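You operate a simulated robot arm through the tools that you are given. There is no shell and no other tool. Be economical: measure what you need, move in short steps, check, and stop when the job is done.

You run a simulated robot arm. Do the job below in one go: nothing can be reset, and whatever is moved stays where it is left.

TASK
Close the open pot, wipe the smear, draw the plate back, lock the stop.
Fine: wipe with the blue pad and put it back; the stop stays at its mark. Set down upright: blue pad. What is to be rubbed or washed off counts as gone when no trace of it is left.

It is judged by the outcome, as a careful person would: the job done as asked, and still so three seconds after it is handed in. It fails if anything else is knocked over, pushed out of place, dropped, spilled or broken.

THE ROBOT
A 6-joint arm with a two-finger parallel gripper, fixed in place. Base frame: the origin is at the foot of the arm, x ahead of it, y to its left, z up; the work surface is at about z = 0.918. Units: m, degrees, N and s.
With the tool pointing down near the work surface it reaches from about 0.22 to 0.62 m from the base axis. Its first joint turns from -66.0 to 66.0 degrees. Payload 2.7 kg.
Tool frame: the origin (TCP) lies between the finger pads and is the grasp point; the fingertips stand 0.023 m ahead of it; z points along the fingers, y is the line along which they close. The gripper opens to 0.094 m. The fingers are 0.038 m wide and 0.01 m thick; the gripper's body (0.054 by 0.096 m) begins 0.039 m behind the TCP.
Orientation is told as [roll, pitch, yaw] about the base's x, y, z axes, in that order, counted from this pose: with the fingers straight down and closing along the base's y, the tool's x points along the base's -x, its y along +y and its z along -z.

THE INTERFACE
- The arm moves only by the tool move_arm. Its argument "motion" is a list of rows, each a list of 3 entries, a list of its own where there are three numbers: the opening in per cent of the stroke, from 0 (shut) to 100 (fully open), then the shift along the tool's x, y, z in m, then the turn, a rotation vector about the tool's x, y, z in degrees. In form: [[claw, [x, y, z], [rx, ry, rz]], ...]. A call has 1 to 20 rows; each row is the pose to reach, as a shift and turn from the pose commanded when the call began, along the tool's axes at that moment. A row lasts 0.2 s, in which the tool goes at most 0.05 m and 8.6 degrees; a call with a longer step from one row to the next is refused whole, and so is a gripper value outside its range. A pose out of reach is approached as far as the arm can. The call stops where the force on the tool passes 70 N (or 10 N more than at its start, if that is more) or the arm is blocked; 0.2 s more then pass. The fingers move at their own pace (about 0.045 m/s each) and stop on an object; they squeeze with about 40 N. The grip force told is the motor's: it shows also when the fingers shut on nothing. Time passes only in rows, and 0.2 s behind the last, so rows that repeat a pose let the fingers close. The reply holds the time, the measured pose of the TCP, the force on the tool along the base axes, the opening and the grip force, in the units named above and with some noise, with the torque about the TCP (base axes, N m) and any sound that the robot's microphone picked up.
- Cameras (640 x 400 px; columns grow to the right, rows downward): "scene" is fixed at [0.0798, -0.4313, 1.4087]; the picture's right is [0.75, -0.66, 0.00], its down [-0.34, -0.38, -0.86] and it looks along [0.57, 0.65, -0.51] (base axes); focal length 311 px, centre (320, 200). "wrist" rides on the gripper at [0.086, 0.016, -0.074] in the tool frame; the picture's right is [-0.18, 0.98, 0.00], its down [-0.58, -0.11, -0.81] and it looks along [-0.79, -0.15, 0.59] (tool axes); focal length 243 px, centre (320, 200). There is no depth. A picture from a camera that has moved, and an enlarged one, comes with that camera's place and axes in the base frame and with its lens.
- camera(camera): a new picture of that camera. No time passes.
- inspect(camera, box): a new picture of the part [left, top, right, bottom] of that camera's present view, enlarged. No time passes.
- hand_in(): hands the job in; it is judged then, once.

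Work in short steps. Places have to be worked out from the pictures, the camera data and where the tool is seen: move nearer, look again, correct. Check each grasp and each placing, and mend what went wrong. You have 120 turns and 84 pictures in all, those below and enlarged ones among them. Open the gripper and draw the arm clear of the work before you hand the job in, unless the task says otherwise; then end with one line.

The tools are called after "Call:" as name(argument=value, ...) on one line, values as JSON. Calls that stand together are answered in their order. move_arm: Moves the arm, as the interface text tells. Its arguments: {"type":"object","properties":{"motion":{"type":"array","items":{"type":"array"}}},"required":["motion"]} The other tools are called the same way: camera (camera) takes a picture; inspect (camera, box) takes an enlarged picture of a part of a camera's view; hand_in () hands the job in.

At the start:

```text
t: 0.0
position: [0.415, 0.0856, 1.2269]
tcp_rot: [0.0, 0.1, 0.0]
force: [-0.6, -0.6, 0.0]
moment: [0.0, -0.03, 0.0]
grip_width: 0.0941
gripper_force: 0.1
```

scene: 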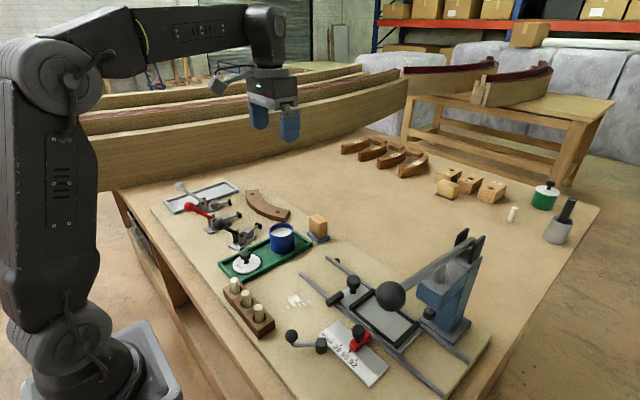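
wrist: 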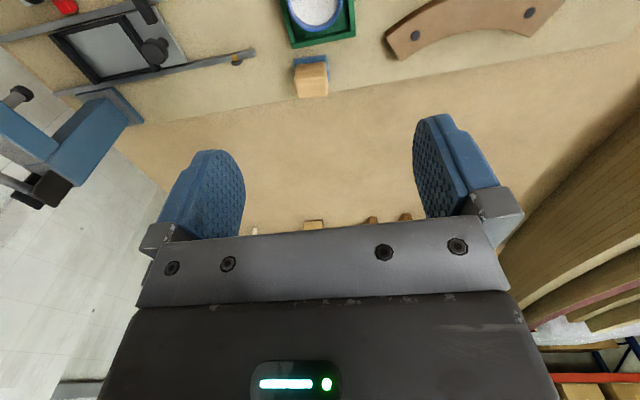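

I start by enlarging the work area in the scene view to identify the pot, lid, pad, smear, plate and stop.

Call:
inspect(camera="scene", box=[200, 170, 360, 270])

Call:
inspect(camera="scene", box=[270, 220, 510, 400])

Call:
inspect(camera="scene", box=[210, 240, 370, 340])

```text
4.00 times, centred on (280, 220) of scene
camera zoom: at [0.0798, -0.4313, 1.4087], right [0.75, -0.66, 0.0], down [-0.34, -0.38, -0.86], along [0.57, 0.65, -0.51], focal length 1242 px, centre (480, 120)
```

zoom: 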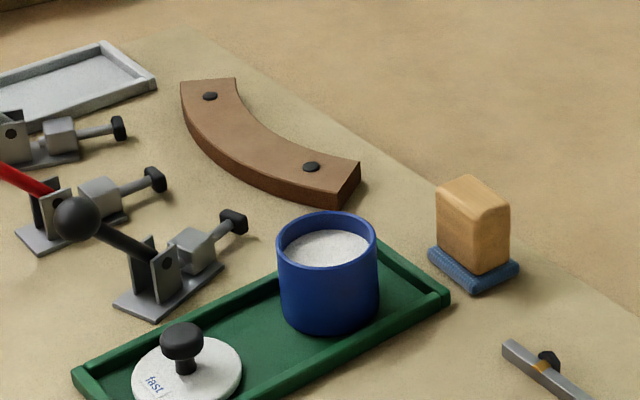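

```text
2.22 times, centred on (390, 310) of scene
camera zoom: at [0.0798, -0.4313, 1.4087], right [0.75, -0.66, 0.0], down [-0.34, -0.38, -0.86], along [0.57, 0.65, -0.51], focal length 690 px, centre (164, -44)
```

zoom: 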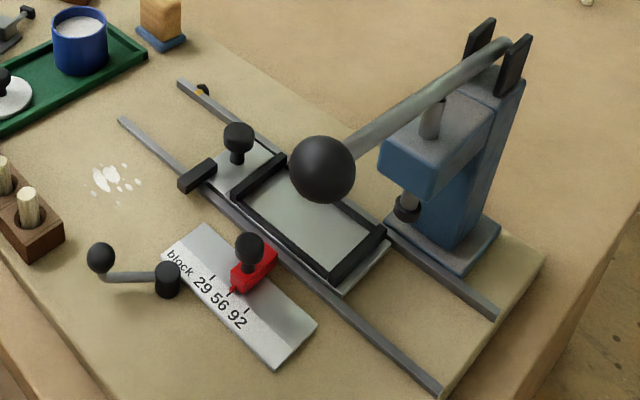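

```text
4.00 times, centred on (290, 290) of scene
camera zoom: at [0.0798, -0.4313, 1.4087], right [0.75, -0.66, 0.0], down [-0.34, -0.38, -0.86], along [0.57, 0.65, -0.51], focal length 1242 px, centre (440, -160)
```

zoom: 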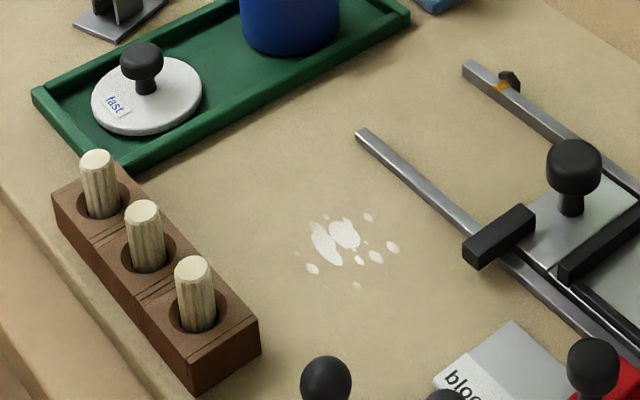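

The open pot is the blue cup near (0.404, 0.077), and its knobbed lid is near (0.305, 0.074). The blue pad under a wooden block is near (0.495, 0.05) and the smear near (0.328, -0.072). I'm moving above the lid with the gripper half open to look closer.

Call:
move_arm(motion=[[60, [0.022, -0.002, 0.03], [0, 0, 0]], [60, [0.044, -0.004, 0.06], [0, 0, 0]], [60, [0.066, -0.006, 0.09], [0, 0, 0]], [60, [0.088, -0.009, 0.12], [0, 0, 0]], [60, [0.11, -0.0116, 0.147], [0, 0, 0]], [60, [0.11, -0.0116, 0.147], [0, 0, 0]]])

Call:
camera(camera="wrist")

Call:
camera(camera="scene")

```text
t: 1.4
position: [0.3055, 0.0734, 1.0795]
tcp_rot: [0.1, -0.1, 0.0]
force: [-0.6, -0.5, 0.3]
moment: [-0.03, 0.0, 0.0]
grip_width: 0.0566
gripper_force: 0.1
```

```text
78 pictures are left
camera wrist: at [0.2207, 0.0882, 1.1542], right [0.18, 0.98, 0.0], down [0.58, -0.11, 0.81], along [0.79, -0.15, -0.59], focal length 243 px, centre (320, 200)
```

wrist: 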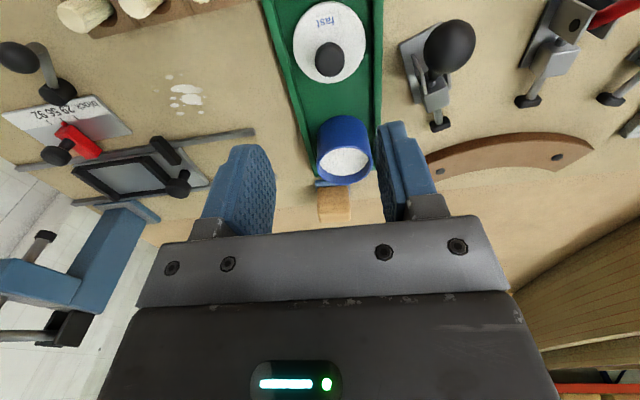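

```text
77 pictures are left
```

scene: 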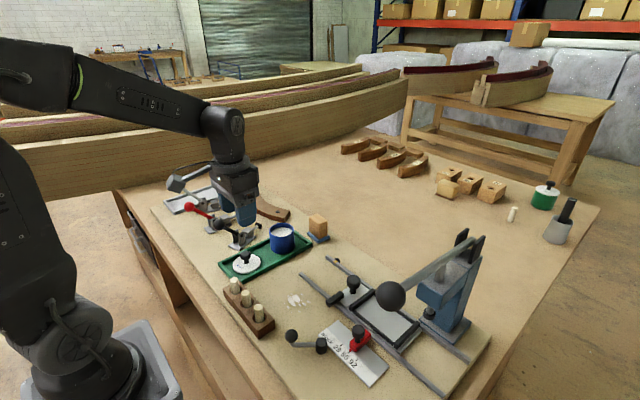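

The wrist view puts the lid knob at about (0.306, 0.078). The pot's centre is about (0.402, 0.078). I'm lowering to just above the knob and checking.

Call:
move_arm(motion=[[60, [0, 0.002, 0.035], [0, 0, 0]], [60, [0, 0.0045, 0.07], [0, 0, 0]], [60, [0, 0.0045, 0.085], [0, 0, 0]], [60, [0, 0.0045, 0.085], [0, 0, 0]]])

Call:
camera(camera="wrist")

Call:
inspect(camera="scene", box=[190, 190, 350, 290])

```text
t: 2.4
position: [0.3041, 0.0778, 0.9958]
tcp_rot: [0.1, 0.0, 0.0]
force: [0.1, -0.3, 0.2]
moment: [-0.01, -0.03, -0.02]
grip_width: 0.0565
gripper_force: 0.0
```

```text
76 pictures are left
camera wrist: at [0.2193, 0.0922, 1.0695], right [0.18, 0.98, 0.0], down [0.58, -0.11, 0.81], along [0.79, -0.15, -0.59], focal length 243 px, centre (320, 200)
```

wrist: 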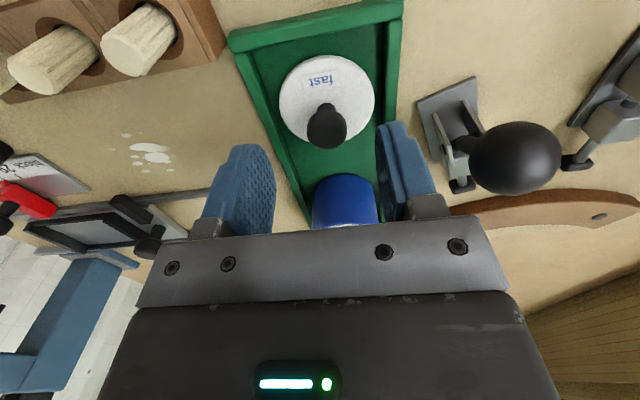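

```text
4.00 times, centred on (270, 240) of scene
camera zoom: at [0.0798, -0.4313, 1.4087], right [0.75, -0.66, 0.0], down [-0.34, -0.38, -0.86], along [0.57, 0.65, -0.51], focal length 1242 px, centre (520, 40)
```

zoom: 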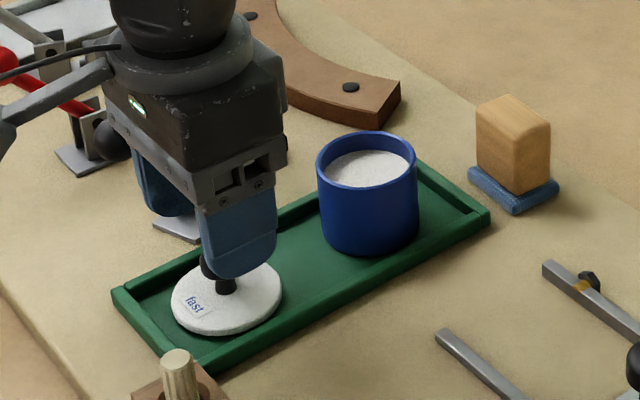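

The lid is centred near (0.304, 0.080). I'm descending to grip the knob with the fingertips just above the disc; the clamp ball on the left clears the body by about 1 cm.

Call:
move_arm(motion=[[60, [0, 0.001, 0.017], [0, 0, 0]], [60, [0, 0.002, 0.034], [0, 0, 0]], [60, [0, 0.002, 0.034], [0, 0, 0]], [0, [0, 0.002, 0.034], [0, 0, 0]], [0, [0, 0.002, 0.034], [0, 0, 0]], [0, [0, 0.002, 0.034], [0, 0, 0]]])

Call:
camera(camera="wrist")

```text
t: 3.8
position: [0.3059, 0.0797, 0.9613]
tcp_rot: [0.1, 0.1, 0.0]
force: [-0.3, -0.4, -1.0]
moment: [0.0, 0.03, 0.03]
grip_width: 0.0212
gripper_force: 39.6
```

```text
74 pictures are left
camera wrist: at [0.2203, 0.0949, 1.035], right [0.18, 0.98, 0.0], down [0.58, -0.11, 0.81], along [0.79, -0.15, -0.59], focal length 243 px, centre (320, 200)
```

wrist: 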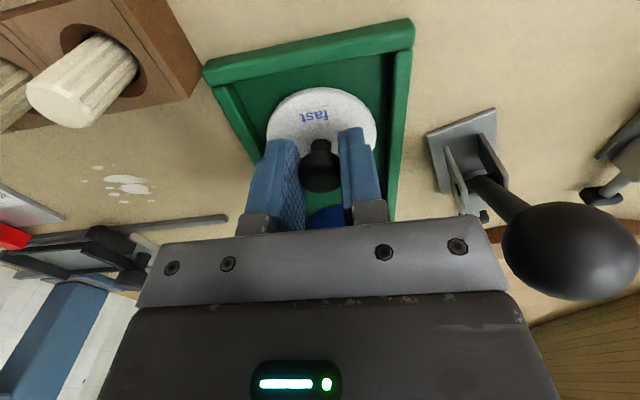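

The knob is gripped at 0.021 m wide, with its centre about 3 mm behind the TCP. I'm lifting straight up, then moving toward the pot and looking.

Call:
move_arm(motion=[[0, [0, 0, -0.03], [0, 0, 0]], [0, [0, 0, -0.06], [0, 0, 0]], [0, [0, 0, -0.09], [0, 0, 0]], [0, [-0.03, 0, -0.09], [0, 0, 0]], [0, [-0.06, 0, -0.09], [0, 0, 0]], [0, [-0.06, 0, -0.09], [0, 0, 0]]])

Call:
camera(camera="wrist")

Call:
inspect(camera="scene", box=[190, 170, 350, 270])

```text
t: 5.2
position: [0.3655, 0.0799, 1.0509]
tcp_rot: [0.0, 0.0, 0.1]
force: [-0.5, -0.7, -0.7]
moment: [0.02, 0.03, 0.0]
grip_width: 0.0206
gripper_force: 40.3
```

```text
73 pictures are left
camera wrist: at [0.2796, 0.0951, 1.1252], right [0.18, 0.98, 0.0], down [0.58, -0.11, 0.81], along [0.79, -0.15, -0.59], focal length 243 px, centre (320, 200)
```

wrist: 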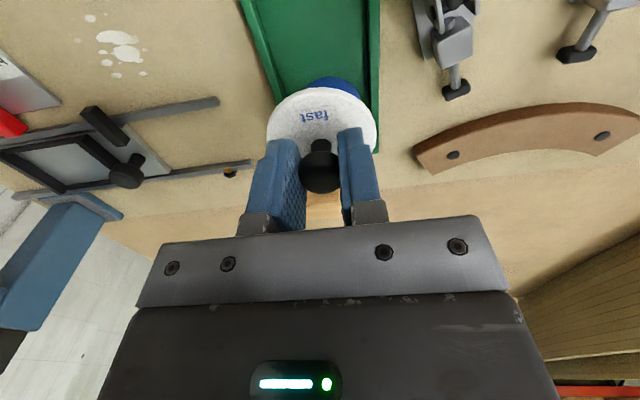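

```text
4.00 times, centred on (270, 220) of scene
camera zoom: at [0.0798, -0.4313, 1.4087], right [0.75, -0.66, 0.0], down [-0.34, -0.38, -0.86], along [0.57, 0.65, -0.51], focal length 1242 px, centre (520, 120)
```

zoom: 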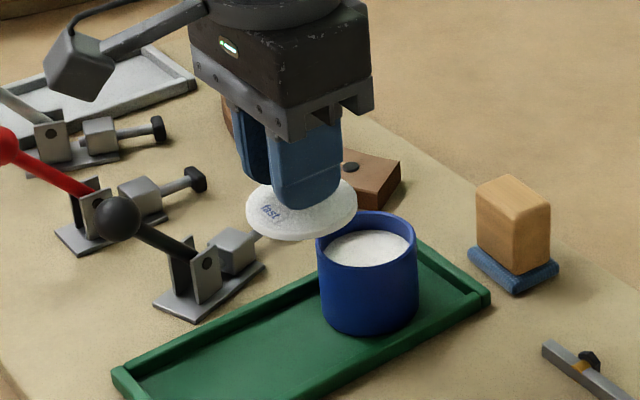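

Comparing against the known lid position shows the scene camera reads about 7 mm low in y, so the pot centre is about (0.401, 0.079). I'm moving over it and lowering slightly to check alignment.

Call:
move_arm(motion=[[0, [-0.02, 0, 0], [0, 0, 0]], [0, [-0.0385, 0, 0], [0, 0, 0]], [0, [-0.0385, 0, 0.02], [0, 0, 0]], [0, [-0.0385, 0, 0.02], [0, 0, 0]]])

Call:
camera(camera="wrist")

Call:
inspect(camera="scene", box=[240, 200, 320, 250])

```text
t: 6.2
position: [0.4023, 0.0803, 1.0314]
tcp_rot: [0.0, 0.0, 0.0]
force: [-0.9, -1.2, -0.4]
moment: [0.01, 0.01, 0.03]
grip_width: 0.0207
gripper_force: 40.1
```

```text
71 pictures are left
camera wrist: at [0.3167, 0.0956, 1.1047], right [0.18, 0.98, 0.0], down [0.58, -0.11, 0.81], along [0.79, -0.15, -0.59], focal length 243 px, centre (320, 200)
```

wrist: 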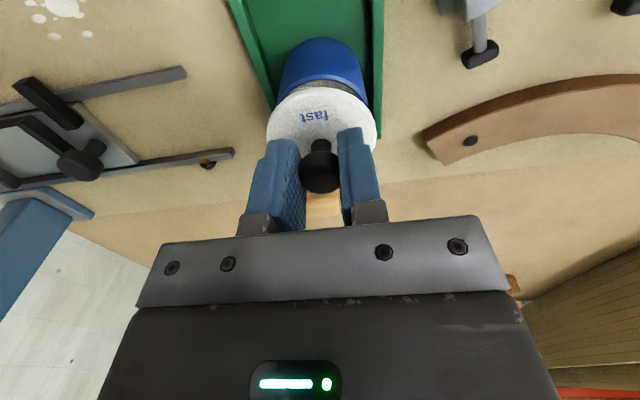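

```text
8.00 times, centred on (280, 225) of scene
camera zoom: at [0.0798, -0.4313, 1.4087], right [0.75, -0.66, 0.0], down [-0.34, -0.38, -0.86], along [0.57, 0.65, -0.51], focal length 2484 px, centre (640, 0)
```

zoom: 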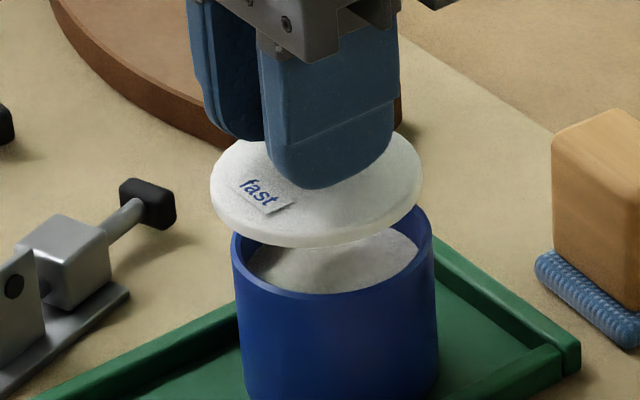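

The lid is aligned side to side, and the scene view shows it needs about 5 mm more in +x. I'm correcting that and lowering most of the remaining gap.

Call:
move_arm(motion=[[0, [-0.005, -0.001, 0], [0, 0, 0]], [0, [-0.005, -0.001, 0.005], [0, 0, 0]], [0, [-0.005, -0.001, 0.01], [0, 0, 0]], [0, [-0.005, -0.001, 0.01], [0, 0, 0]]])

Call:
inspect(camera="scene", box=[240, 200, 320, 250])

Call:
inspect(camera="wrist", box=[240, 20, 400, 120])

```text
t: 7.2
position: [0.4078, 0.0799, 1.0212]
tcp_rot: [0.0, 0.1, 0.0]
force: [-0.4, -0.4, -0.2]
moment: [0.0, -0.02, -0.01]
grip_width: 0.0209
gripper_force: 40.1
```

```text
8.00 times, centred on (280, 225) of scene
camera zoom: at [0.0798, -0.4313, 1.4087], right [0.75, -0.66, 0.0], down [-0.34, -0.38, -0.86], along [0.57, 0.65, -0.51], focal length 2484 px, centre (640, 0)
```

zoom: 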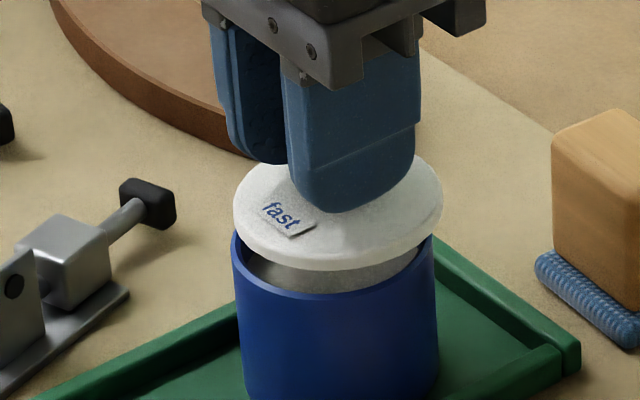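

```text
4.00 times, centred on (320, 70) of wrist
camera zoom: at [0.3227, 0.0942, 1.0946], right [0.18, 0.98, 0.0], down [0.58, -0.11, 0.81], along [0.79, -0.15, -0.59], focal length 970 px, centre (320, 720)
```

zoom: 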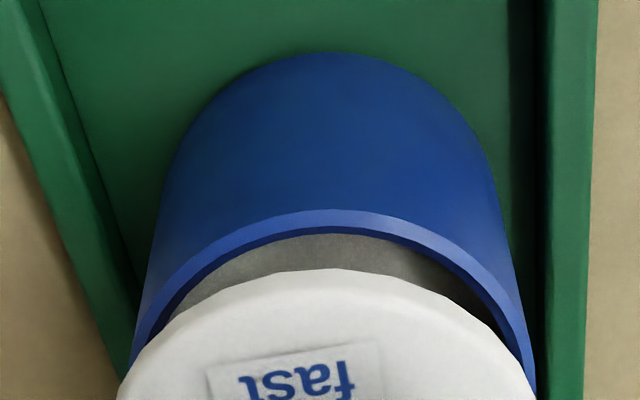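

Alignment is now within about 1–2 mm. I'm lowering in small steps until there is contact.

Call:
move_arm(motion=[[0, [0.001, 0, 0.003], [0, 0, 0]], [0, [0.001, 0, 0.005], [0, 0, 0]], [0, [0.001, 0, 0.007], [0, 0, 0]], [0, [0.001, 0, 0.007], [0, 0, 0]]])

Call:
inspect(camera="scene", box=[240, 200, 320, 250])

```text
t: 8.2
position: [0.4078, 0.0795, 1.0136]
tcp_rot: [0.1, 0.1, 0.0]
force: [-0.3, -0.4, 0.1]
moment: [0.02, 0.01, 0.02]
grip_width: 0.0206
gripper_force: 40.0
```

```text
8.00 times, centred on (280, 225) of scene
camera zoom: at [0.0798, -0.4313, 1.4087], right [0.75, -0.66, 0.0], down [-0.34, -0.38, -0.86], along [0.57, 0.65, -0.51], focal length 2484 px, centre (640, 0)
```

zoom: 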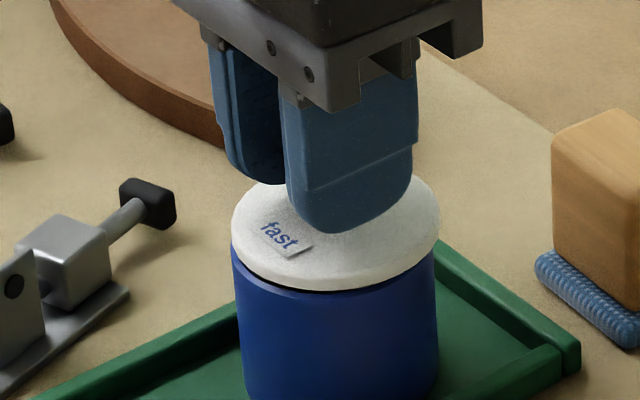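

The lid looks about 2 mm above the rim and well centred, so I'm lowering gently to contact.

Call:
move_arm(motion=[[0, [0, 0, 0.001], [0, 0, 0]], [0, [0, 0, 0.002], [0, 0, 0]], [0, [0, 0, 0.003], [0, 0, 0]]])

Call:
inspect(camera="scene", box=[240, 200, 320, 250])

```text
t: 9.0
position: [0.408, 0.0802, 1.0125]
tcp_rot: [0.2, -0.1, 0.1]
force: [-4.1, 0.8, 14.7]
moment: [-0.02, -0.14, 0.01]
grip_width: 0.0209
gripper_force: 39.9
```

```text
8.00 times, centred on (280, 225) of scene
camera zoom: at [0.0794, -0.4313, 1.4088], right [0.75, -0.66, 0.0], down [-0.34, -0.38, -0.86], along [0.57, 0.65, -0.51], focal length 2484 px, centre (640, 0)
```

zoom: 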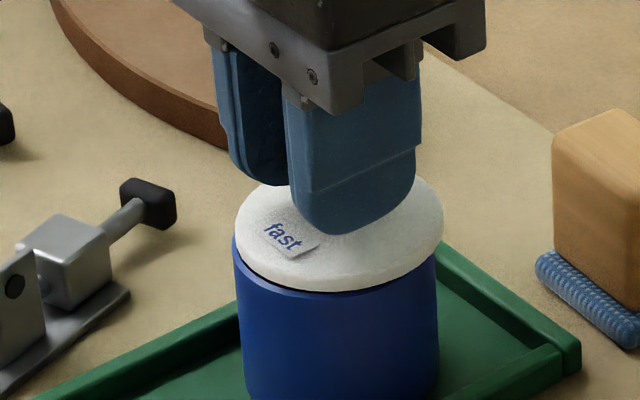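

There is contact at 14.7 N. I'm looking closer at the seam to see whether the lid is seated.

Call:
inspect(camera="scene", box=[264, 220, 300, 242])

Call:
inspect(camera="wrist", box=[240, 50, 400, 150])

```text
16.00 times, centred on (282, 231) of scene
camera zoom: at [0.0794, -0.4313, 1.4088], right [0.75, -0.66, 0.0], down [-0.34, -0.38, -0.86], along [0.57, 0.65, -0.51], focal length 4969 px, centre (928, -296)
```

zoom: 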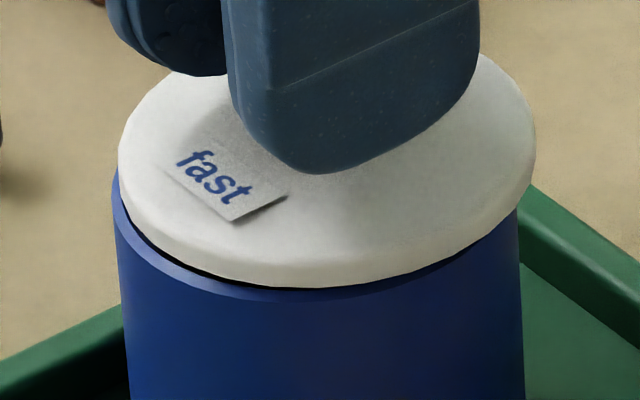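

```text
4.00 times, centred on (320, 100) of wrist
camera zoom: at [0.3224, 0.0946, 1.0865], right [0.18, 0.98, 0.0], down [0.58, -0.11, 0.81], along [0.8, -0.15, -0.59], focal length 970 px, centre (320, 600)
```

zoom: 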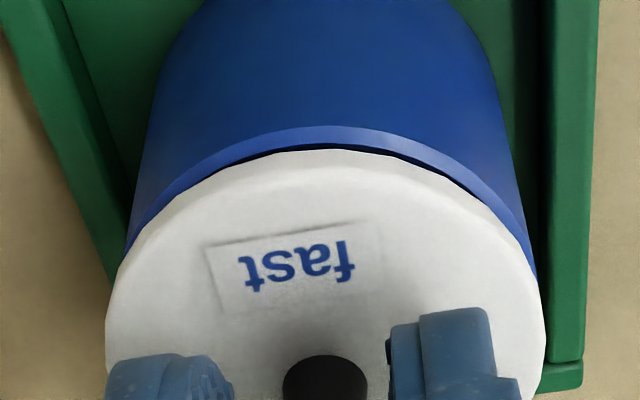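

The lid sits about 2 mm too far in +x, and the −x push force agrees. I'm raising it slightly, shifting, and lowering again.

Call:
move_arm(motion=[[0, [0, 0, -0.003], [0, 0, 0]], [0, [0.002, 0.0008, -0.003], [0, 0, 0]], [0, [0.002, 0.0008, -0.001], [0, 0, 0]], [0, [0.002, 0.0008, 0.001], [0, 0, 0]], [0, [0.002, 0.0008, 0.001], [0, 0, 0]]])

Call:
inspect(camera="scene", box=[264, 220, 300, 242])

Call:
inspect(camera="wrist", box=[240, 50, 400, 150])

```text
t: 10.2
position: [0.4062, 0.0795, 1.0095]
tcp_rot: [0.0, -0.1, 0.0]
force: [-1.9, 0.5, -0.1]
moment: [0.03, 0.0, 0.01]
grip_width: 0.021
gripper_force: 39.9
```

```text
16.00 times, centred on (282, 231) of scene
camera zoom: at [0.0797, -0.4313, 1.4088], right [0.75, -0.66, 0.0], down [-0.34, -0.38, -0.86], along [0.57, 0.65, -0.51], focal length 4969 px, centre (928, -296)
```

zoom: 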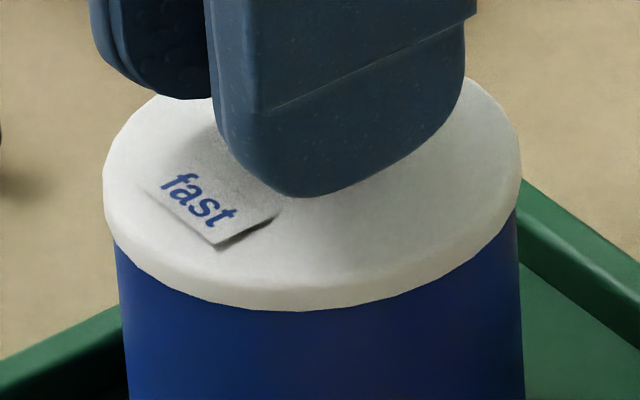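

```text
4.00 times, centred on (320, 100) of wrist
camera zoom: at [0.32, 0.0947, 1.0839], right [0.18, 0.98, 0.0], down [0.58, -0.11, 0.81], along [0.79, -0.15, -0.59], focal length 970 px, centre (320, 600)
```

zoom: 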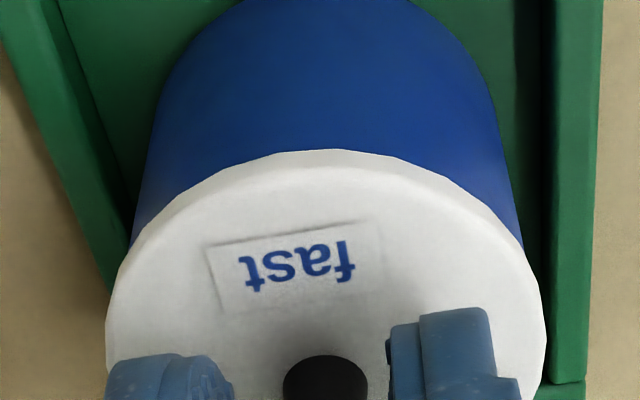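

The lid slipped past the rim and covers it. I'm pressing down a little until it seats.

Call:
move_arm(motion=[[0, [0, 0, 0.001], [0, 0, 0]], [0, [0, 0, 0.002], [0, 0, 0]], [0, [0, 0, 0.003], [0, 0, 0]]])

Call:
inspect(camera="scene", box=[264, 220, 300, 242])

```text
t: 11.0
position: [0.4063, 0.0797, 1.0096]
tcp_rot: [0.0, -0.3, 0.1]
force: [-11.9, -6.4, 34.5]
moment: [-0.11, 0.55, 0.0]
grip_width: 0.0208
gripper_force: 39.8
```

```text
16.00 times, centred on (282, 231) of scene
camera zoom: at [0.079, -0.4316, 1.4087], right [0.75, -0.66, 0.0], down [-0.34, -0.38, -0.86], along [0.57, 0.65, -0.51], focal length 4969 px, centre (928, -296)
```

zoom: 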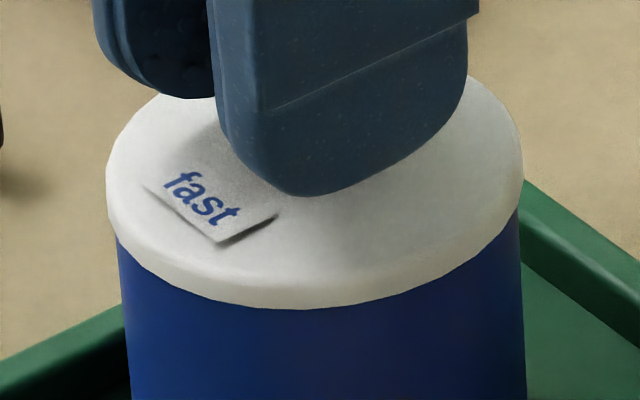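

The lid is firmly seated, with 34 N and no further travel. I'm relieving the press, opening, and lifting away.

Call:
move_arm(motion=[[0, [0, 0, -0.003], [0, 0, 0]], [30, [0, 0, -0.003], [0, 0, 0]], [50, [0, 0, -0.003], [0, 0, 0]], [50, [0, 0, -0.003], [0, 0, 0]], [50, [0, 0, -0.03], [0, 0, 0]], [50, [0, 0, -0.07], [0, 0, 0]], [50, [0, 0, -0.09], [0, 0, 0]], [70, [-0.01, -0.01, -0.09], [0, 0, 0]]])

Call:
camera(camera="wrist")

Call:
inspect(camera="scene", box=[250, 190, 346, 250])

```text
t: 12.8
position: [0.4171, 0.0696, 1.0966]
tcp_rot: [0.0, 0.1, 0.0]
force: [0.6, 0.3, -0.3]
moment: [-0.01, 0.0, 0.01]
grip_width: 0.066
gripper_force: 0.0
heard: snap
```

```text
60 pictures are left
camera wrist: at [0.3313, 0.0845, 1.1716], right [0.18, 0.98, 0.0], down [0.58, -0.11, 0.81], along [0.79, -0.15, -0.59], focal length 243 px, centre (320, 200)
```

wrist: 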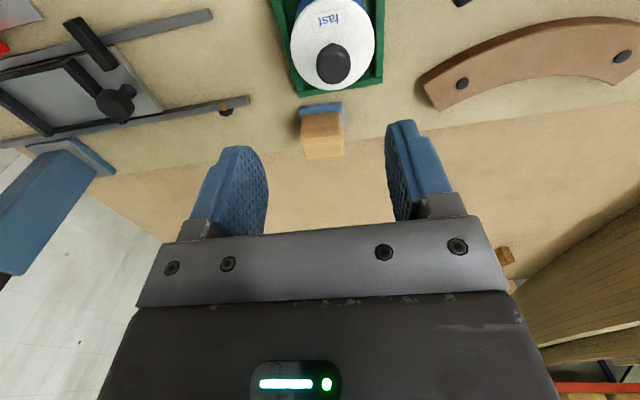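

```text
6.67 times, centred on (298, 220) of scene
camera zoom: at [0.0798, -0.4313, 1.4087], right [0.75, -0.66, 0.0], down [-0.34, -0.38, -0.86], along [0.57, 0.65, -0.51], focal length 2070 px, centre (467, 67)
```

zoom: 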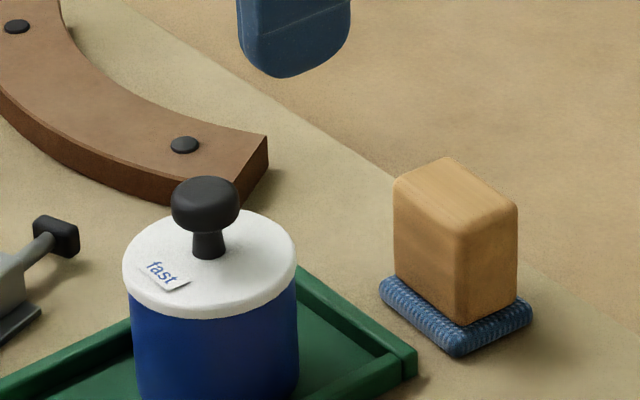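

The lid is on, level, and snapped closed. Next is the pad: its block is about 0.037 m wide in y, squared to the base axes, centred near (0.496, 0.057). I'm moving above it.

Call:
move_arm(motion=[[70, [-0.03, -0.005, 0.0], [0, 0, 0]], [70, [-0.06, -0.01, 0.02], [0, 0, 0]], [70, [-0.079, -0.0126, 0.05], [0, 0, 0]], [70, [-0.079, -0.0126, 0.08], [0, 0, 0]], [70, [-0.079, -0.0126, 0.08], [0, 0, 0]]])

Call:
camera(camera="wrist")

Call:
inspect(camera="scene", box=[270, 190, 366, 250])

```text
t: 14.0
position: [0.4934, 0.0562, 1.0154]
tcp_rot: [0.0, 0.0, 0.0]
force: [-0.6, 0.2, 0.2]
moment: [-0.02, 0.01, 0.02]
grip_width: 0.0658
gripper_force: 0.0
```

```text
58 pictures are left
camera wrist: at [0.408, 0.0725, 1.0901], right [0.18, 0.98, 0.0], down [0.58, -0.11, 0.81], along [0.79, -0.15, -0.59], focal length 243 px, centre (320, 200)
```

wrist: 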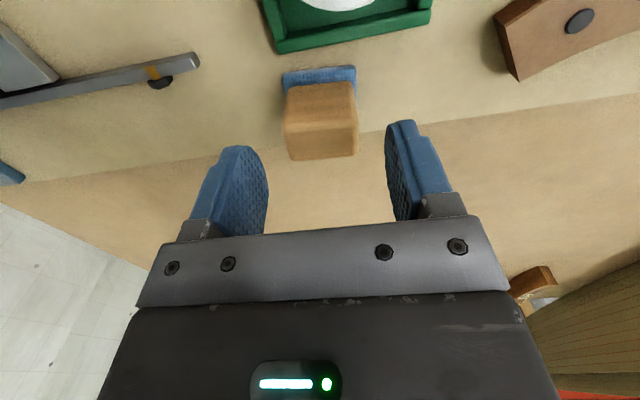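

```text
6.67 times, centred on (318, 220) of scene
camera zoom: at [0.0798, -0.4313, 1.4087], right [0.75, -0.66, 0.0], down [-0.34, -0.38, -0.86], along [0.57, 0.65, -0.51], focal length 2070 px, centre (333, 67)
```

zoom: 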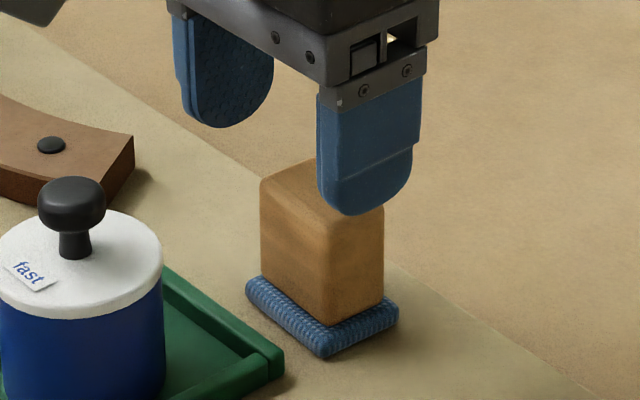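

The block spans x≈0.4945–0.519, centred at y≈0.056, with its top near 0.974. I'm shifting +0.0135 in x, descending to z≈0.958 and gripping.

Call:
move_arm(motion=[[70, [-0.0135, 0, 0], [0, 0, 0]], [70, [-0.0135, 0, 0.03], [0, 0, 0]], [70, [-0.0135, 0, 0.0575], [0, 0, 0]], [70, [-0.0135, 0, 0.0575], [0, 0, 0]], [0, [-0.0135, 0, 0.0575], [0, 0, 0]], [0, [-0.0135, 0, 0.0575], [0, 0, 0]], [0, [-0.0135, 0, 0.0575], [0, 0, 0]]])

Call:
inspect(camera="scene", box=[270, 190, 366, 250])

Call:
camera(camera="wrist")

```text
t: 15.6
position: [0.5059, 0.056, 0.958]
tcp_rot: [0.1, -0.1, 0.0]
force: [-0.2, -0.4, -0.5]
moment: [-0.01, -0.03, -0.03]
grip_width: 0.0454
gripper_force: 39.8
```

```text
6.67 times, centred on (318, 220) of scene
camera zoom: at [0.0798, -0.4313, 1.4087], right [0.75, -0.66, 0.0], down [-0.34, -0.38, -0.86], along [0.57, 0.65, -0.51], focal length 2070 px, centre (333, 67)
```

zoom: 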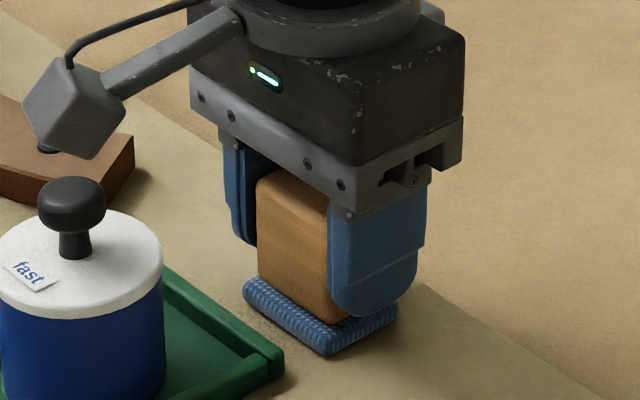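

```text
55 pictures are left
camera wrist: at [0.4218, 0.0724, 1.0332], right [0.18, 0.98, 0.0], down [0.58, -0.11, 0.81], along [0.79, -0.15, -0.59], focal length 243 px, centre (320, 200)
```

wrist: 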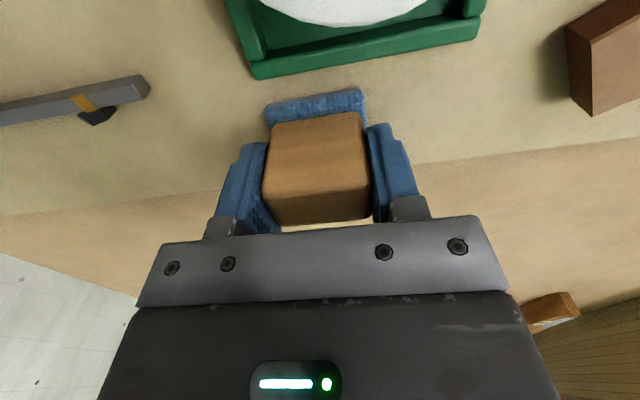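

Gripped at 0.045 m; the pad's home pose is TCP (0.506, 0.056, 0.958). The smear is centred near (0.330, −0.070), so I'm lifting and carrying the pad over it.

Call:
move_arm(motion=[[0, [0, 0, -0.035], [0, 0, 0]], [0, [0, 0, -0.07], [0, 0, 0]], [0, [0, 0, -0.09], [0, 0, 0]], [0, [0, -0.04, -0.09], [0, 0, 0]], [0, [0.025, -0.08, -0.09], [0, 0, 0]], [0, [0.065, -0.1, -0.09], [0, 0, 0]], [0, [0.105, -0.12, -0.09], [0, 0, 0]], [0, [0.145, -0.126, -0.09], [0, 0, 0]], [0, [0.178, -0.126, -0.08], [0, 0, 0]], [0, [0.178, -0.126, -0.05], [0, 0, 0]], [0, [0.178, -0.126, -0.05], [0, 0, 0]]])

Call:
camera(camera="wrist")

Call:
inspect(camera="scene", box=[200, 220, 392, 340])

```text
t: 18.0
position: [0.3293, -0.07, 1.0086]
tcp_rot: [0.0, -0.1, 0.0]
force: [0.3, -0.1, -0.7]
moment: [0.0, 0.02, 0.0]
grip_width: 0.0449
gripper_force: 40.0
```

```text
54 pictures are left
camera wrist: at [0.2448, -0.0546, 1.0828], right [0.18, 0.98, 0.0], down [0.58, -0.11, 0.81], along [0.79, -0.15, -0.59], focal length 243 px, centre (320, 200)
```

wrist: 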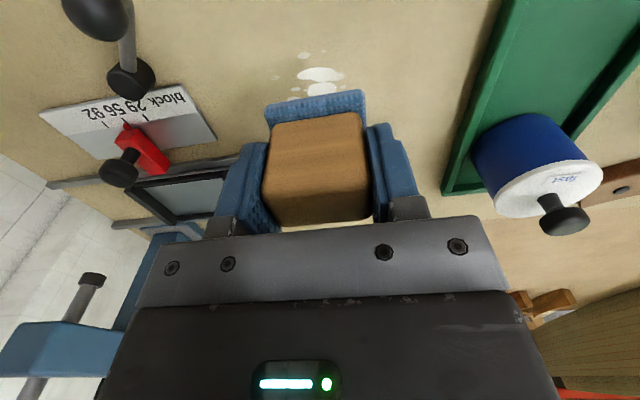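

```text
3.33 times, centred on (296, 280) of scene
camera zoom: at [0.0798, -0.4313, 1.4087], right [0.75, -0.66, 0.0], down [-0.34, -0.38, -0.86], along [0.57, 0.65, -0.51], focal length 1035 px, centre (400, -67)
```

zoom: 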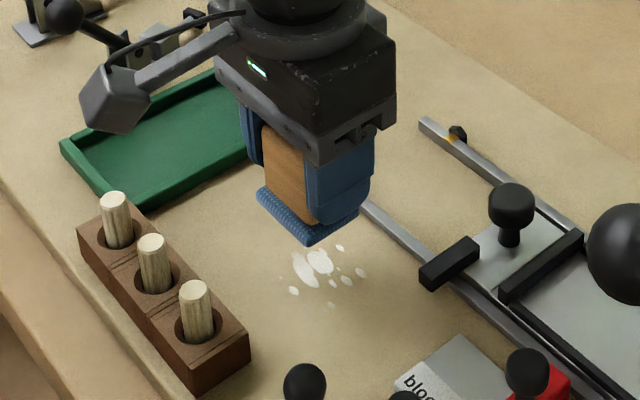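

The smear spans x≈0.303–0.352 and y≈−0.095…−0.05, with the pad directly above it. I'm lowering to light contact.

Call:
move_arm(motion=[[0, [0, 0, 0.025], [0, 0, 0]], [0, [0, 0, 0.045], [0, 0, 0]], [0, [0, 0, 0.05], [0, 0, 0]], [0, [0, 0, 0.0515], [0, 0, 0]], [0, [0, 0, 0.0515], [0, 0, 0]]])

```text
t: 19.2
position: [0.3299, -0.0702, 0.9598]
tcp_rot: [0.0, -0.1, 0.1]
force: [-5.4, -5.8, 14.5]
moment: [-0.21, 0.29, 0.04]
grip_width: 0.0452
gripper_force: 40.4
```

Contact at about 14 N is good for wiping. I'm stroking in y along several x lanes.

Call:
move_arm(motion=[[0, [0, 0.02, 0], [0, 0, 0]], [0, [-0.012, 0.03, 0], [0, 0, 0]], [0, [-0.012, 0.008, 0], [0, 0, 0]], [0, [-0.012, -0.015, 0], [0, 0, 0]], [0, [-0.012, -0.04, 0], [0, 0, 0]], [0, [0, -0.04, 0], [0, 0, 0]], [0, [0, -0.015, 0], [0, 0, 0]], [0, [0, 0.01, 0], [0, 0, 0]], [0, [0, 0.03, 0], [0, 0, 0]], [0, [0.013, 0.03, 0], [0, 0, 0]], [0, [0.013, 0.008, 0], [0, 0, 0]], [0, [0.013, -0.015, 0], [0, 0, 0]], [0, [0.013, -0.04, 0], [0, 0, 0]], [0, [0.026, -0.04, 0], [0, 0, 0]], [0, [0.026, -0.015, 0], [0, 0, 0]], [0, [0.026, 0.01, 0], [0, 0, 0]], [0, [0.026, 0.03, 0], [0, 0, 0]], [0, [0.01, 0.03, 0], [0, 0, 0]], [0, [0, 0.01, 0], [0, 0, 0]], [0, [0, 0, 0], [0, 0, 0]]])

Call:
inspect(camera="scene", box=[230, 250, 358, 330])

```text
t: 23.4
position: [0.3307, -0.0687, 0.9578]
tcp_rot: [0.1, -0.4, 0.1]
force: [2.2, 17.3, 32.4]
moment: [0.25, 0.29, -0.16]
grip_width: 0.0454
gripper_force: 40.0
```

```text
5.00 times, centred on (294, 290) of scene
camera zoom: at [0.0795, -0.4307, 1.4089], right [0.75, -0.66, 0.0], down [-0.34, -0.38, -0.86], along [0.57, 0.65, -0.51], focal length 1553 px, centre (450, -250)
```

zoom: 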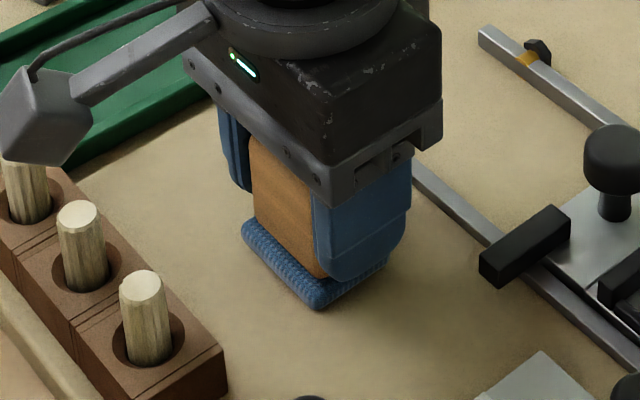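

No visible smear around the pad, and the pegs are undisturbed. I'm lifting and looking under it.

Call:
move_arm(motion=[[0, [0, 0, -0.02], [0, 0, 0]], [0, [0, 0, -0.06], [0, 0, 0]], [0, [-0.02, 0.02, -0.1], [0, 0, 0]], [0, [-0.05, 0.04, -0.1415], [0, 0, 0]], [0, [-0.05, 0.04, -0.1415], [0, 0, 0]]])

Call:
inspect(camera="scene", box=[230, 250, 358, 330])

Call:
camera(camera="wrist")

```text
refused: row 4 steps farther than a row can; nothing moved
```

```text
5.00 times, centred on (294, 290) of scene
camera zoom: at [0.0795, -0.4307, 1.4089], right [0.75, -0.66, 0.0], down [-0.34, -0.38, -0.86], along [0.57, 0.65, -0.51], focal length 1553 px, centre (450, -250)
```

zoom: 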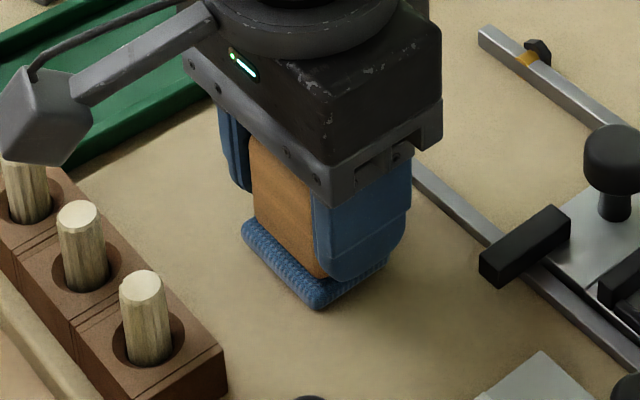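

```text
50 pictures are left
camera wrist: at [0.2447, -0.0528, 1.0312], right [0.18, 0.98, 0.0], down [0.58, -0.11, 0.81], along [0.8, -0.15, -0.59], focal length 243 px, centre (320, 200)
```

wrist: 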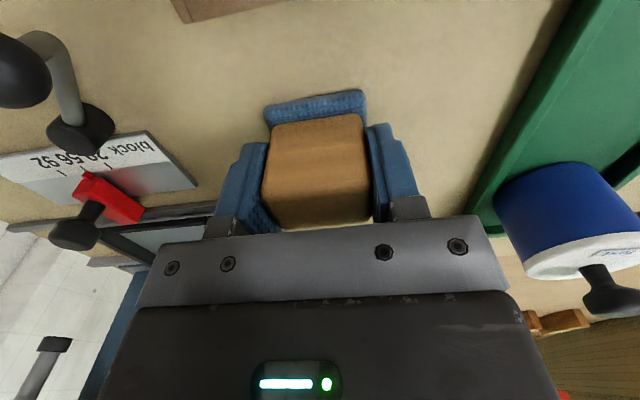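

One step was too long, so I'm repeating the lift with smaller steps.

Call:
move_arm(motion=[[0, [0, 0, -0.02], [0, 0, 0]], [0, [0, 0, -0.06], [0, 0, 0]], [0, [-0.01, 0.02, -0.09], [0, 0, 0]], [0, [-0.03, 0.04, -0.12], [0, 0, 0]], [0, [-0.05, 0.05, -0.14], [0, 0, 0]], [0, [-0.05, 0.05, -0.14], [0, 0, 0]]])

Call:
inspect(camera="scene", box=[246, 270, 342, 330])

```text
t: 24.8
position: [0.3796, -0.0166, 1.0988]
tcp_rot: [-0.1, 0.0, 0.0]
force: [-0.4, -0.4, -0.2]
moment: [0.0, 0.02, 0.01]
grip_width: 0.0453
gripper_force: 40.4
```

```text
6.67 times, centred on (294, 300) of scene
camera zoom: at [0.0798, -0.4313, 1.4087], right [0.75, -0.66, 0.0], down [-0.34, -0.38, -0.86], along [0.57, 0.65, -0.51], focal length 2070 px, centre (493, -467)
```

zoom: 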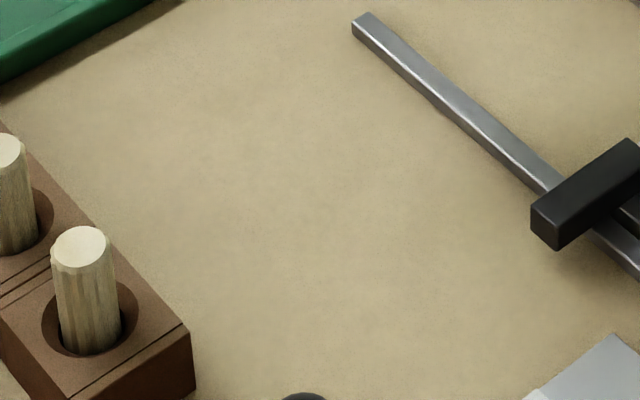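

The smear is gone. I'm carrying the pad back to its home pose (0.506, 0.056) and lowering to just above the surface.

Call:
move_arm(motion=[[0, [-0.03, 0.01, 0], [0, 0, 0]], [0, [-0.06, 0.025, 0], [0, 0, 0]], [0, [-0.09, 0.045, 0], [0, 0, 0]], [0, [-0.115, 0.06, 0], [0, 0, 0]], [0, [-0.1263, 0.0726, 0.0], [0, 0, 0]], [0, [-0.1263, 0.0726, 0.04], [0, 0, 0]], [0, [-0.1263, 0.0726, 0.08], [0, 0, 0]], [0, [-0.1263, 0.0726, 0.12], [0, 0, 0]], [0, [-0.1263, 0.0726, 0.135], [0, 0, 0]], [0, [-0.1263, 0.0726, 0.1385], [0, 0, 0]], [0, [-0.1263, 0.0726, 0.1385], [0, 0, 0]]])

Call:
inspect(camera="scene", box=[270, 190, 366, 250])

```text
t: 27.2
position: [0.5052, 0.0547, 0.9585]
tcp_rot: [0.1, 0.0, 0.0]
force: [-0.5, -0.5, -1.6]
moment: [-0.01, 0.0, 0.03]
grip_width: 0.0456
gripper_force: 39.6
```

```text
6.67 times, centred on (318, 220) of scene
camera zoom: at [0.0798, -0.4313, 1.4087], right [0.75, -0.66, 0.0], down [-0.34, -0.38, -0.86], along [0.57, 0.65, -0.51], focal length 2070 px, centre (333, 67)
```

zoom: 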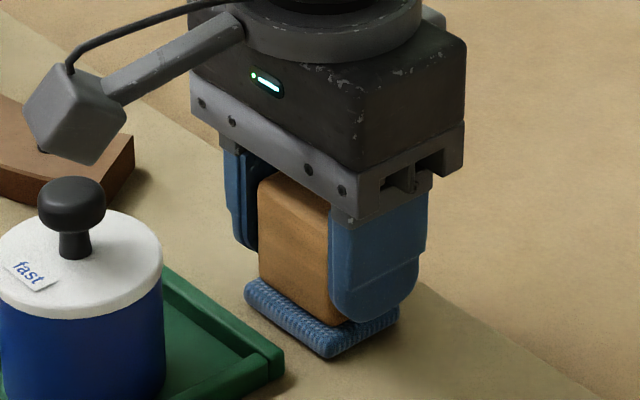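

The pad appears within about 1 mm of its original place. I'm settling it to contact, opening, and rising straight up.

Call:
move_arm(motion=[[0, [0, 0.0012, 0], [0, 0, 0]], [0, [0, 0.0012, 0.001], [0, 0, 0]], [0, [0, 0.0012, 0.001], [0, 0, 0]], [70, [0, 0.0012, 0.0005], [0, 0, 0]], [70, [0, 0.0012, 0.0005], [0, 0, 0]], [70, [0, 0.0012, 0.0005], [0, 0, 0]], [70, [0, 0.0012, -0.03], [0, 0, 0]], [70, [0, 0.0012, -0.07], [0, 0, 0]], [70, [0, 0.0012, -0.11], [0, 0, 0]], [70, [0, 0.0012, -0.14], [0, 0, 0]], [70, [0, 0.0012, -0.14], [0, 0, 0]]])

Call:
inspect(camera="scene", box=[270, 190, 366, 250])

Call:
inspect(camera="scene", box=[290, 245, 466, 355])

```text
t: 29.6
position: [0.5043, 0.0556, 1.1003]
tcp_rot: [0.1, 0.0, 0.0]
force: [0.1, 0.1, 0.2]
moment: [-0.03, -0.03, 0.01]
grip_width: 0.0658
gripper_force: 0.0
```

```text
6.67 times, centred on (318, 220) of scene
camera zoom: at [0.0798, -0.4313, 1.4087], right [0.75, -0.66, 0.0], down [-0.34, -0.38, -0.86], along [0.57, 0.65, -0.51], focal length 2070 px, centre (333, 67)
```

zoom: 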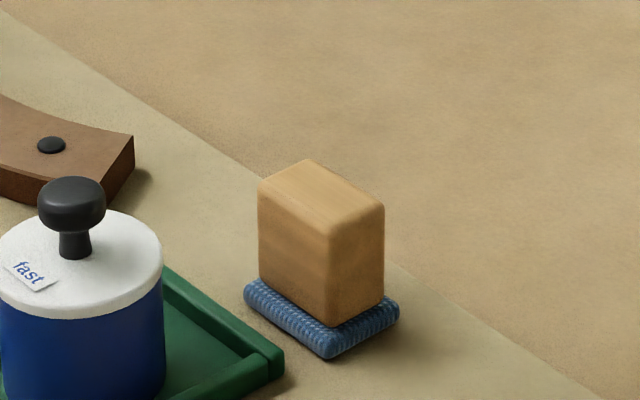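

```text
3.64 times, centred on (378, 300) of scene
camera zoom: at [0.0798, -0.4313, 1.4087], right [0.75, -0.66, 0.0], down [-0.34, -0.38, -0.86], along [0.57, 0.65, -0.51], focal length 1129 px, centre (109, -164)
```

zoom: 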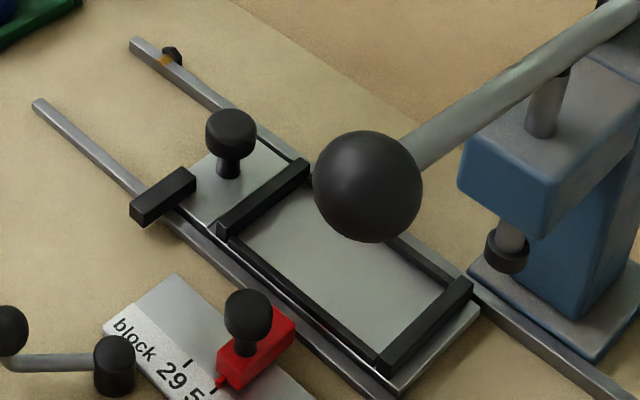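

The pad is back upright in its place. Next I'm moving over the sliding plate and ruler for a closer look at how the plate and stop work.

Call:
move_arm(motion=[[70, [0.02, -0.03, 0], [0, 0, 0]], [70, [0.045, -0.06, 0], [0, 0, 0]], [70, [0.07, -0.09, 0], [0, 0, 0]], [70, [0.095, -0.12, 0], [0, 0, 0]], [70, [0.11, -0.14, 0], [0, 0, 0]], [70, [0.11, -0.14, 0], [0, 0, 0]]])

Call:
camera(camera="wrist")

Call:
inspect(camera="scene", box=[315, 245, 379, 285])

Call:
inspect(camera="scene", box=[280, 310, 400, 385])

```text
t: 31.0
position: [0.394, -0.0866, 1.1004]
tcp_rot: [0.0, -0.2, 0.0]
force: [0.5, 0.5, -0.3]
moment: [0.0, 0.0, -0.04]
grip_width: 0.0655
gripper_force: 0.0
```

```text
45 pictures are left
camera wrist: at [0.3096, -0.0707, 1.1738], right [0.18, 0.98, 0.0], down [0.58, -0.11, 0.81], along [0.79, -0.15, -0.59], focal length 243 px, centre (320, 200)
```

wrist: 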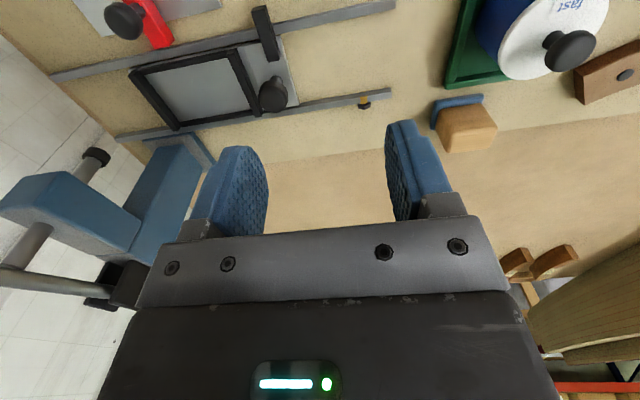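

```text
10.00 times, centred on (347, 265) of scene
camera zoom: at [0.0797, -0.4313, 1.4087], right [0.75, -0.66, 0.0], down [-0.34, -0.38, -0.86], along [0.57, 0.65, -0.51], focal length 3106 px, centre (50, -450)
```

zoom: 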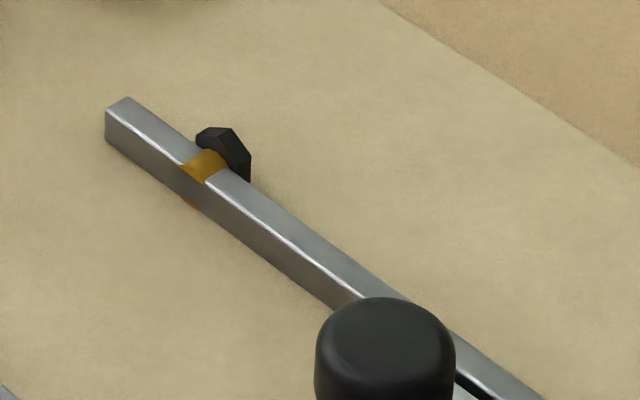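

```text
5.33 times, centred on (340, 348) of scene
camera zoom: at [0.0797, -0.4313, 1.4087], right [0.75, -0.66, 0.0], down [-0.34, -0.38, -0.86], along [0.57, 0.65, -0.51], focal length 1656 px, centre (213, -587)
```

zoom: 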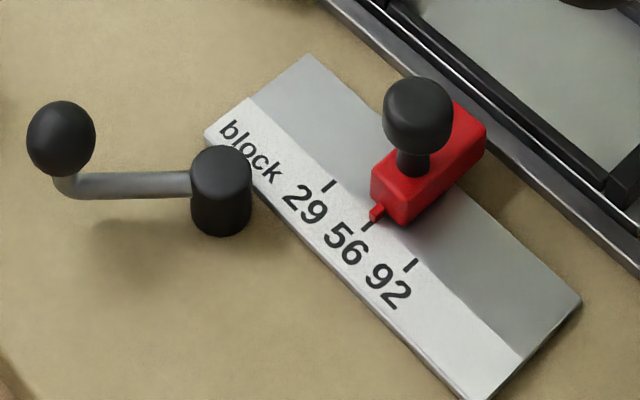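

The plate's knob is at about (0.422, −0.136), top near z 0.970, and the rails run along y with an orange mark and catch near y≈−0.035. The stop is the red slider at 56, with a crank lever whose hub is near (0.29, −0.187). I'm going above the plate knob.

Call:
move_arm(motion=[[55, [-0.014, -0.025, 0.015], [0, 0, 0]], [55, [-0.028, -0.0495, 0.03], [0, 0, 0]], [55, [-0.028, -0.0495, 0.06], [0, 0, 0]], [55, [-0.028, -0.0495, 0.085], [0, 0, 0]], [55, [-0.028, -0.0495, 0.085], [0, 0, 0]]])

Call:
camera(camera="wrist")

Call:
inspect(camera="scene", box=[290, 220, 450, 320])

```text
t: 32.2
position: [0.4237, -0.135, 1.0154]
tcp_rot: [0.0, 0.0, 0.1]
force: [0.2, 0.0, 0.4]
moment: [0.04, 0.01, -0.02]
grip_width: 0.0517
gripper_force: 0.1
```

```text
42 pictures are left
camera wrist: at [0.3383, -0.1199, 1.0891], right [0.18, 0.98, 0.0], down [0.58, -0.11, 0.81], along [0.79, -0.15, -0.59], focal length 243 px, centre (320, 200)
```

wrist: 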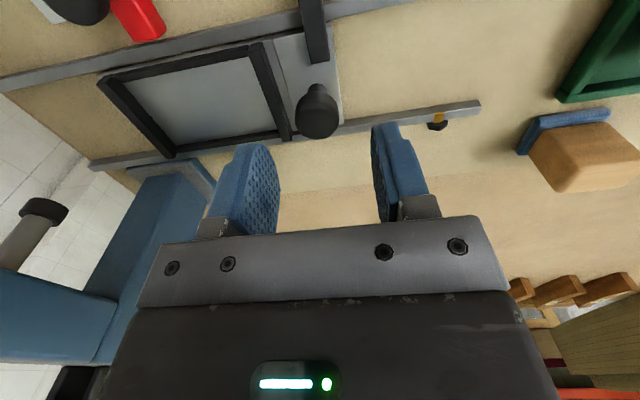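

```text
4.00 times, centred on (370, 270) of scene
camera zoom: at [0.0798, -0.4313, 1.4087], right [0.75, -0.66, 0.0], down [-0.34, -0.38, -0.86], along [0.57, 0.65, -0.51], focal length 1242 px, centre (120, -80)
```

zoom: 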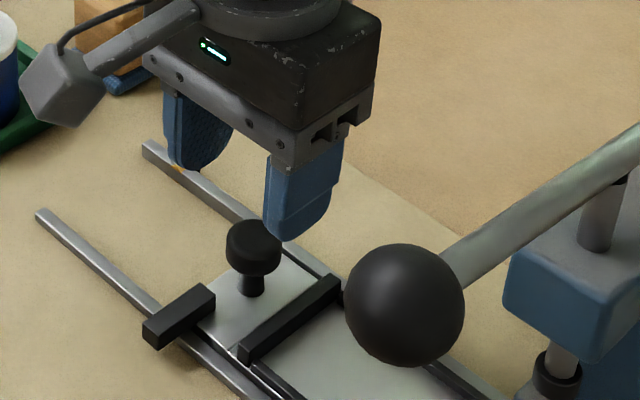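

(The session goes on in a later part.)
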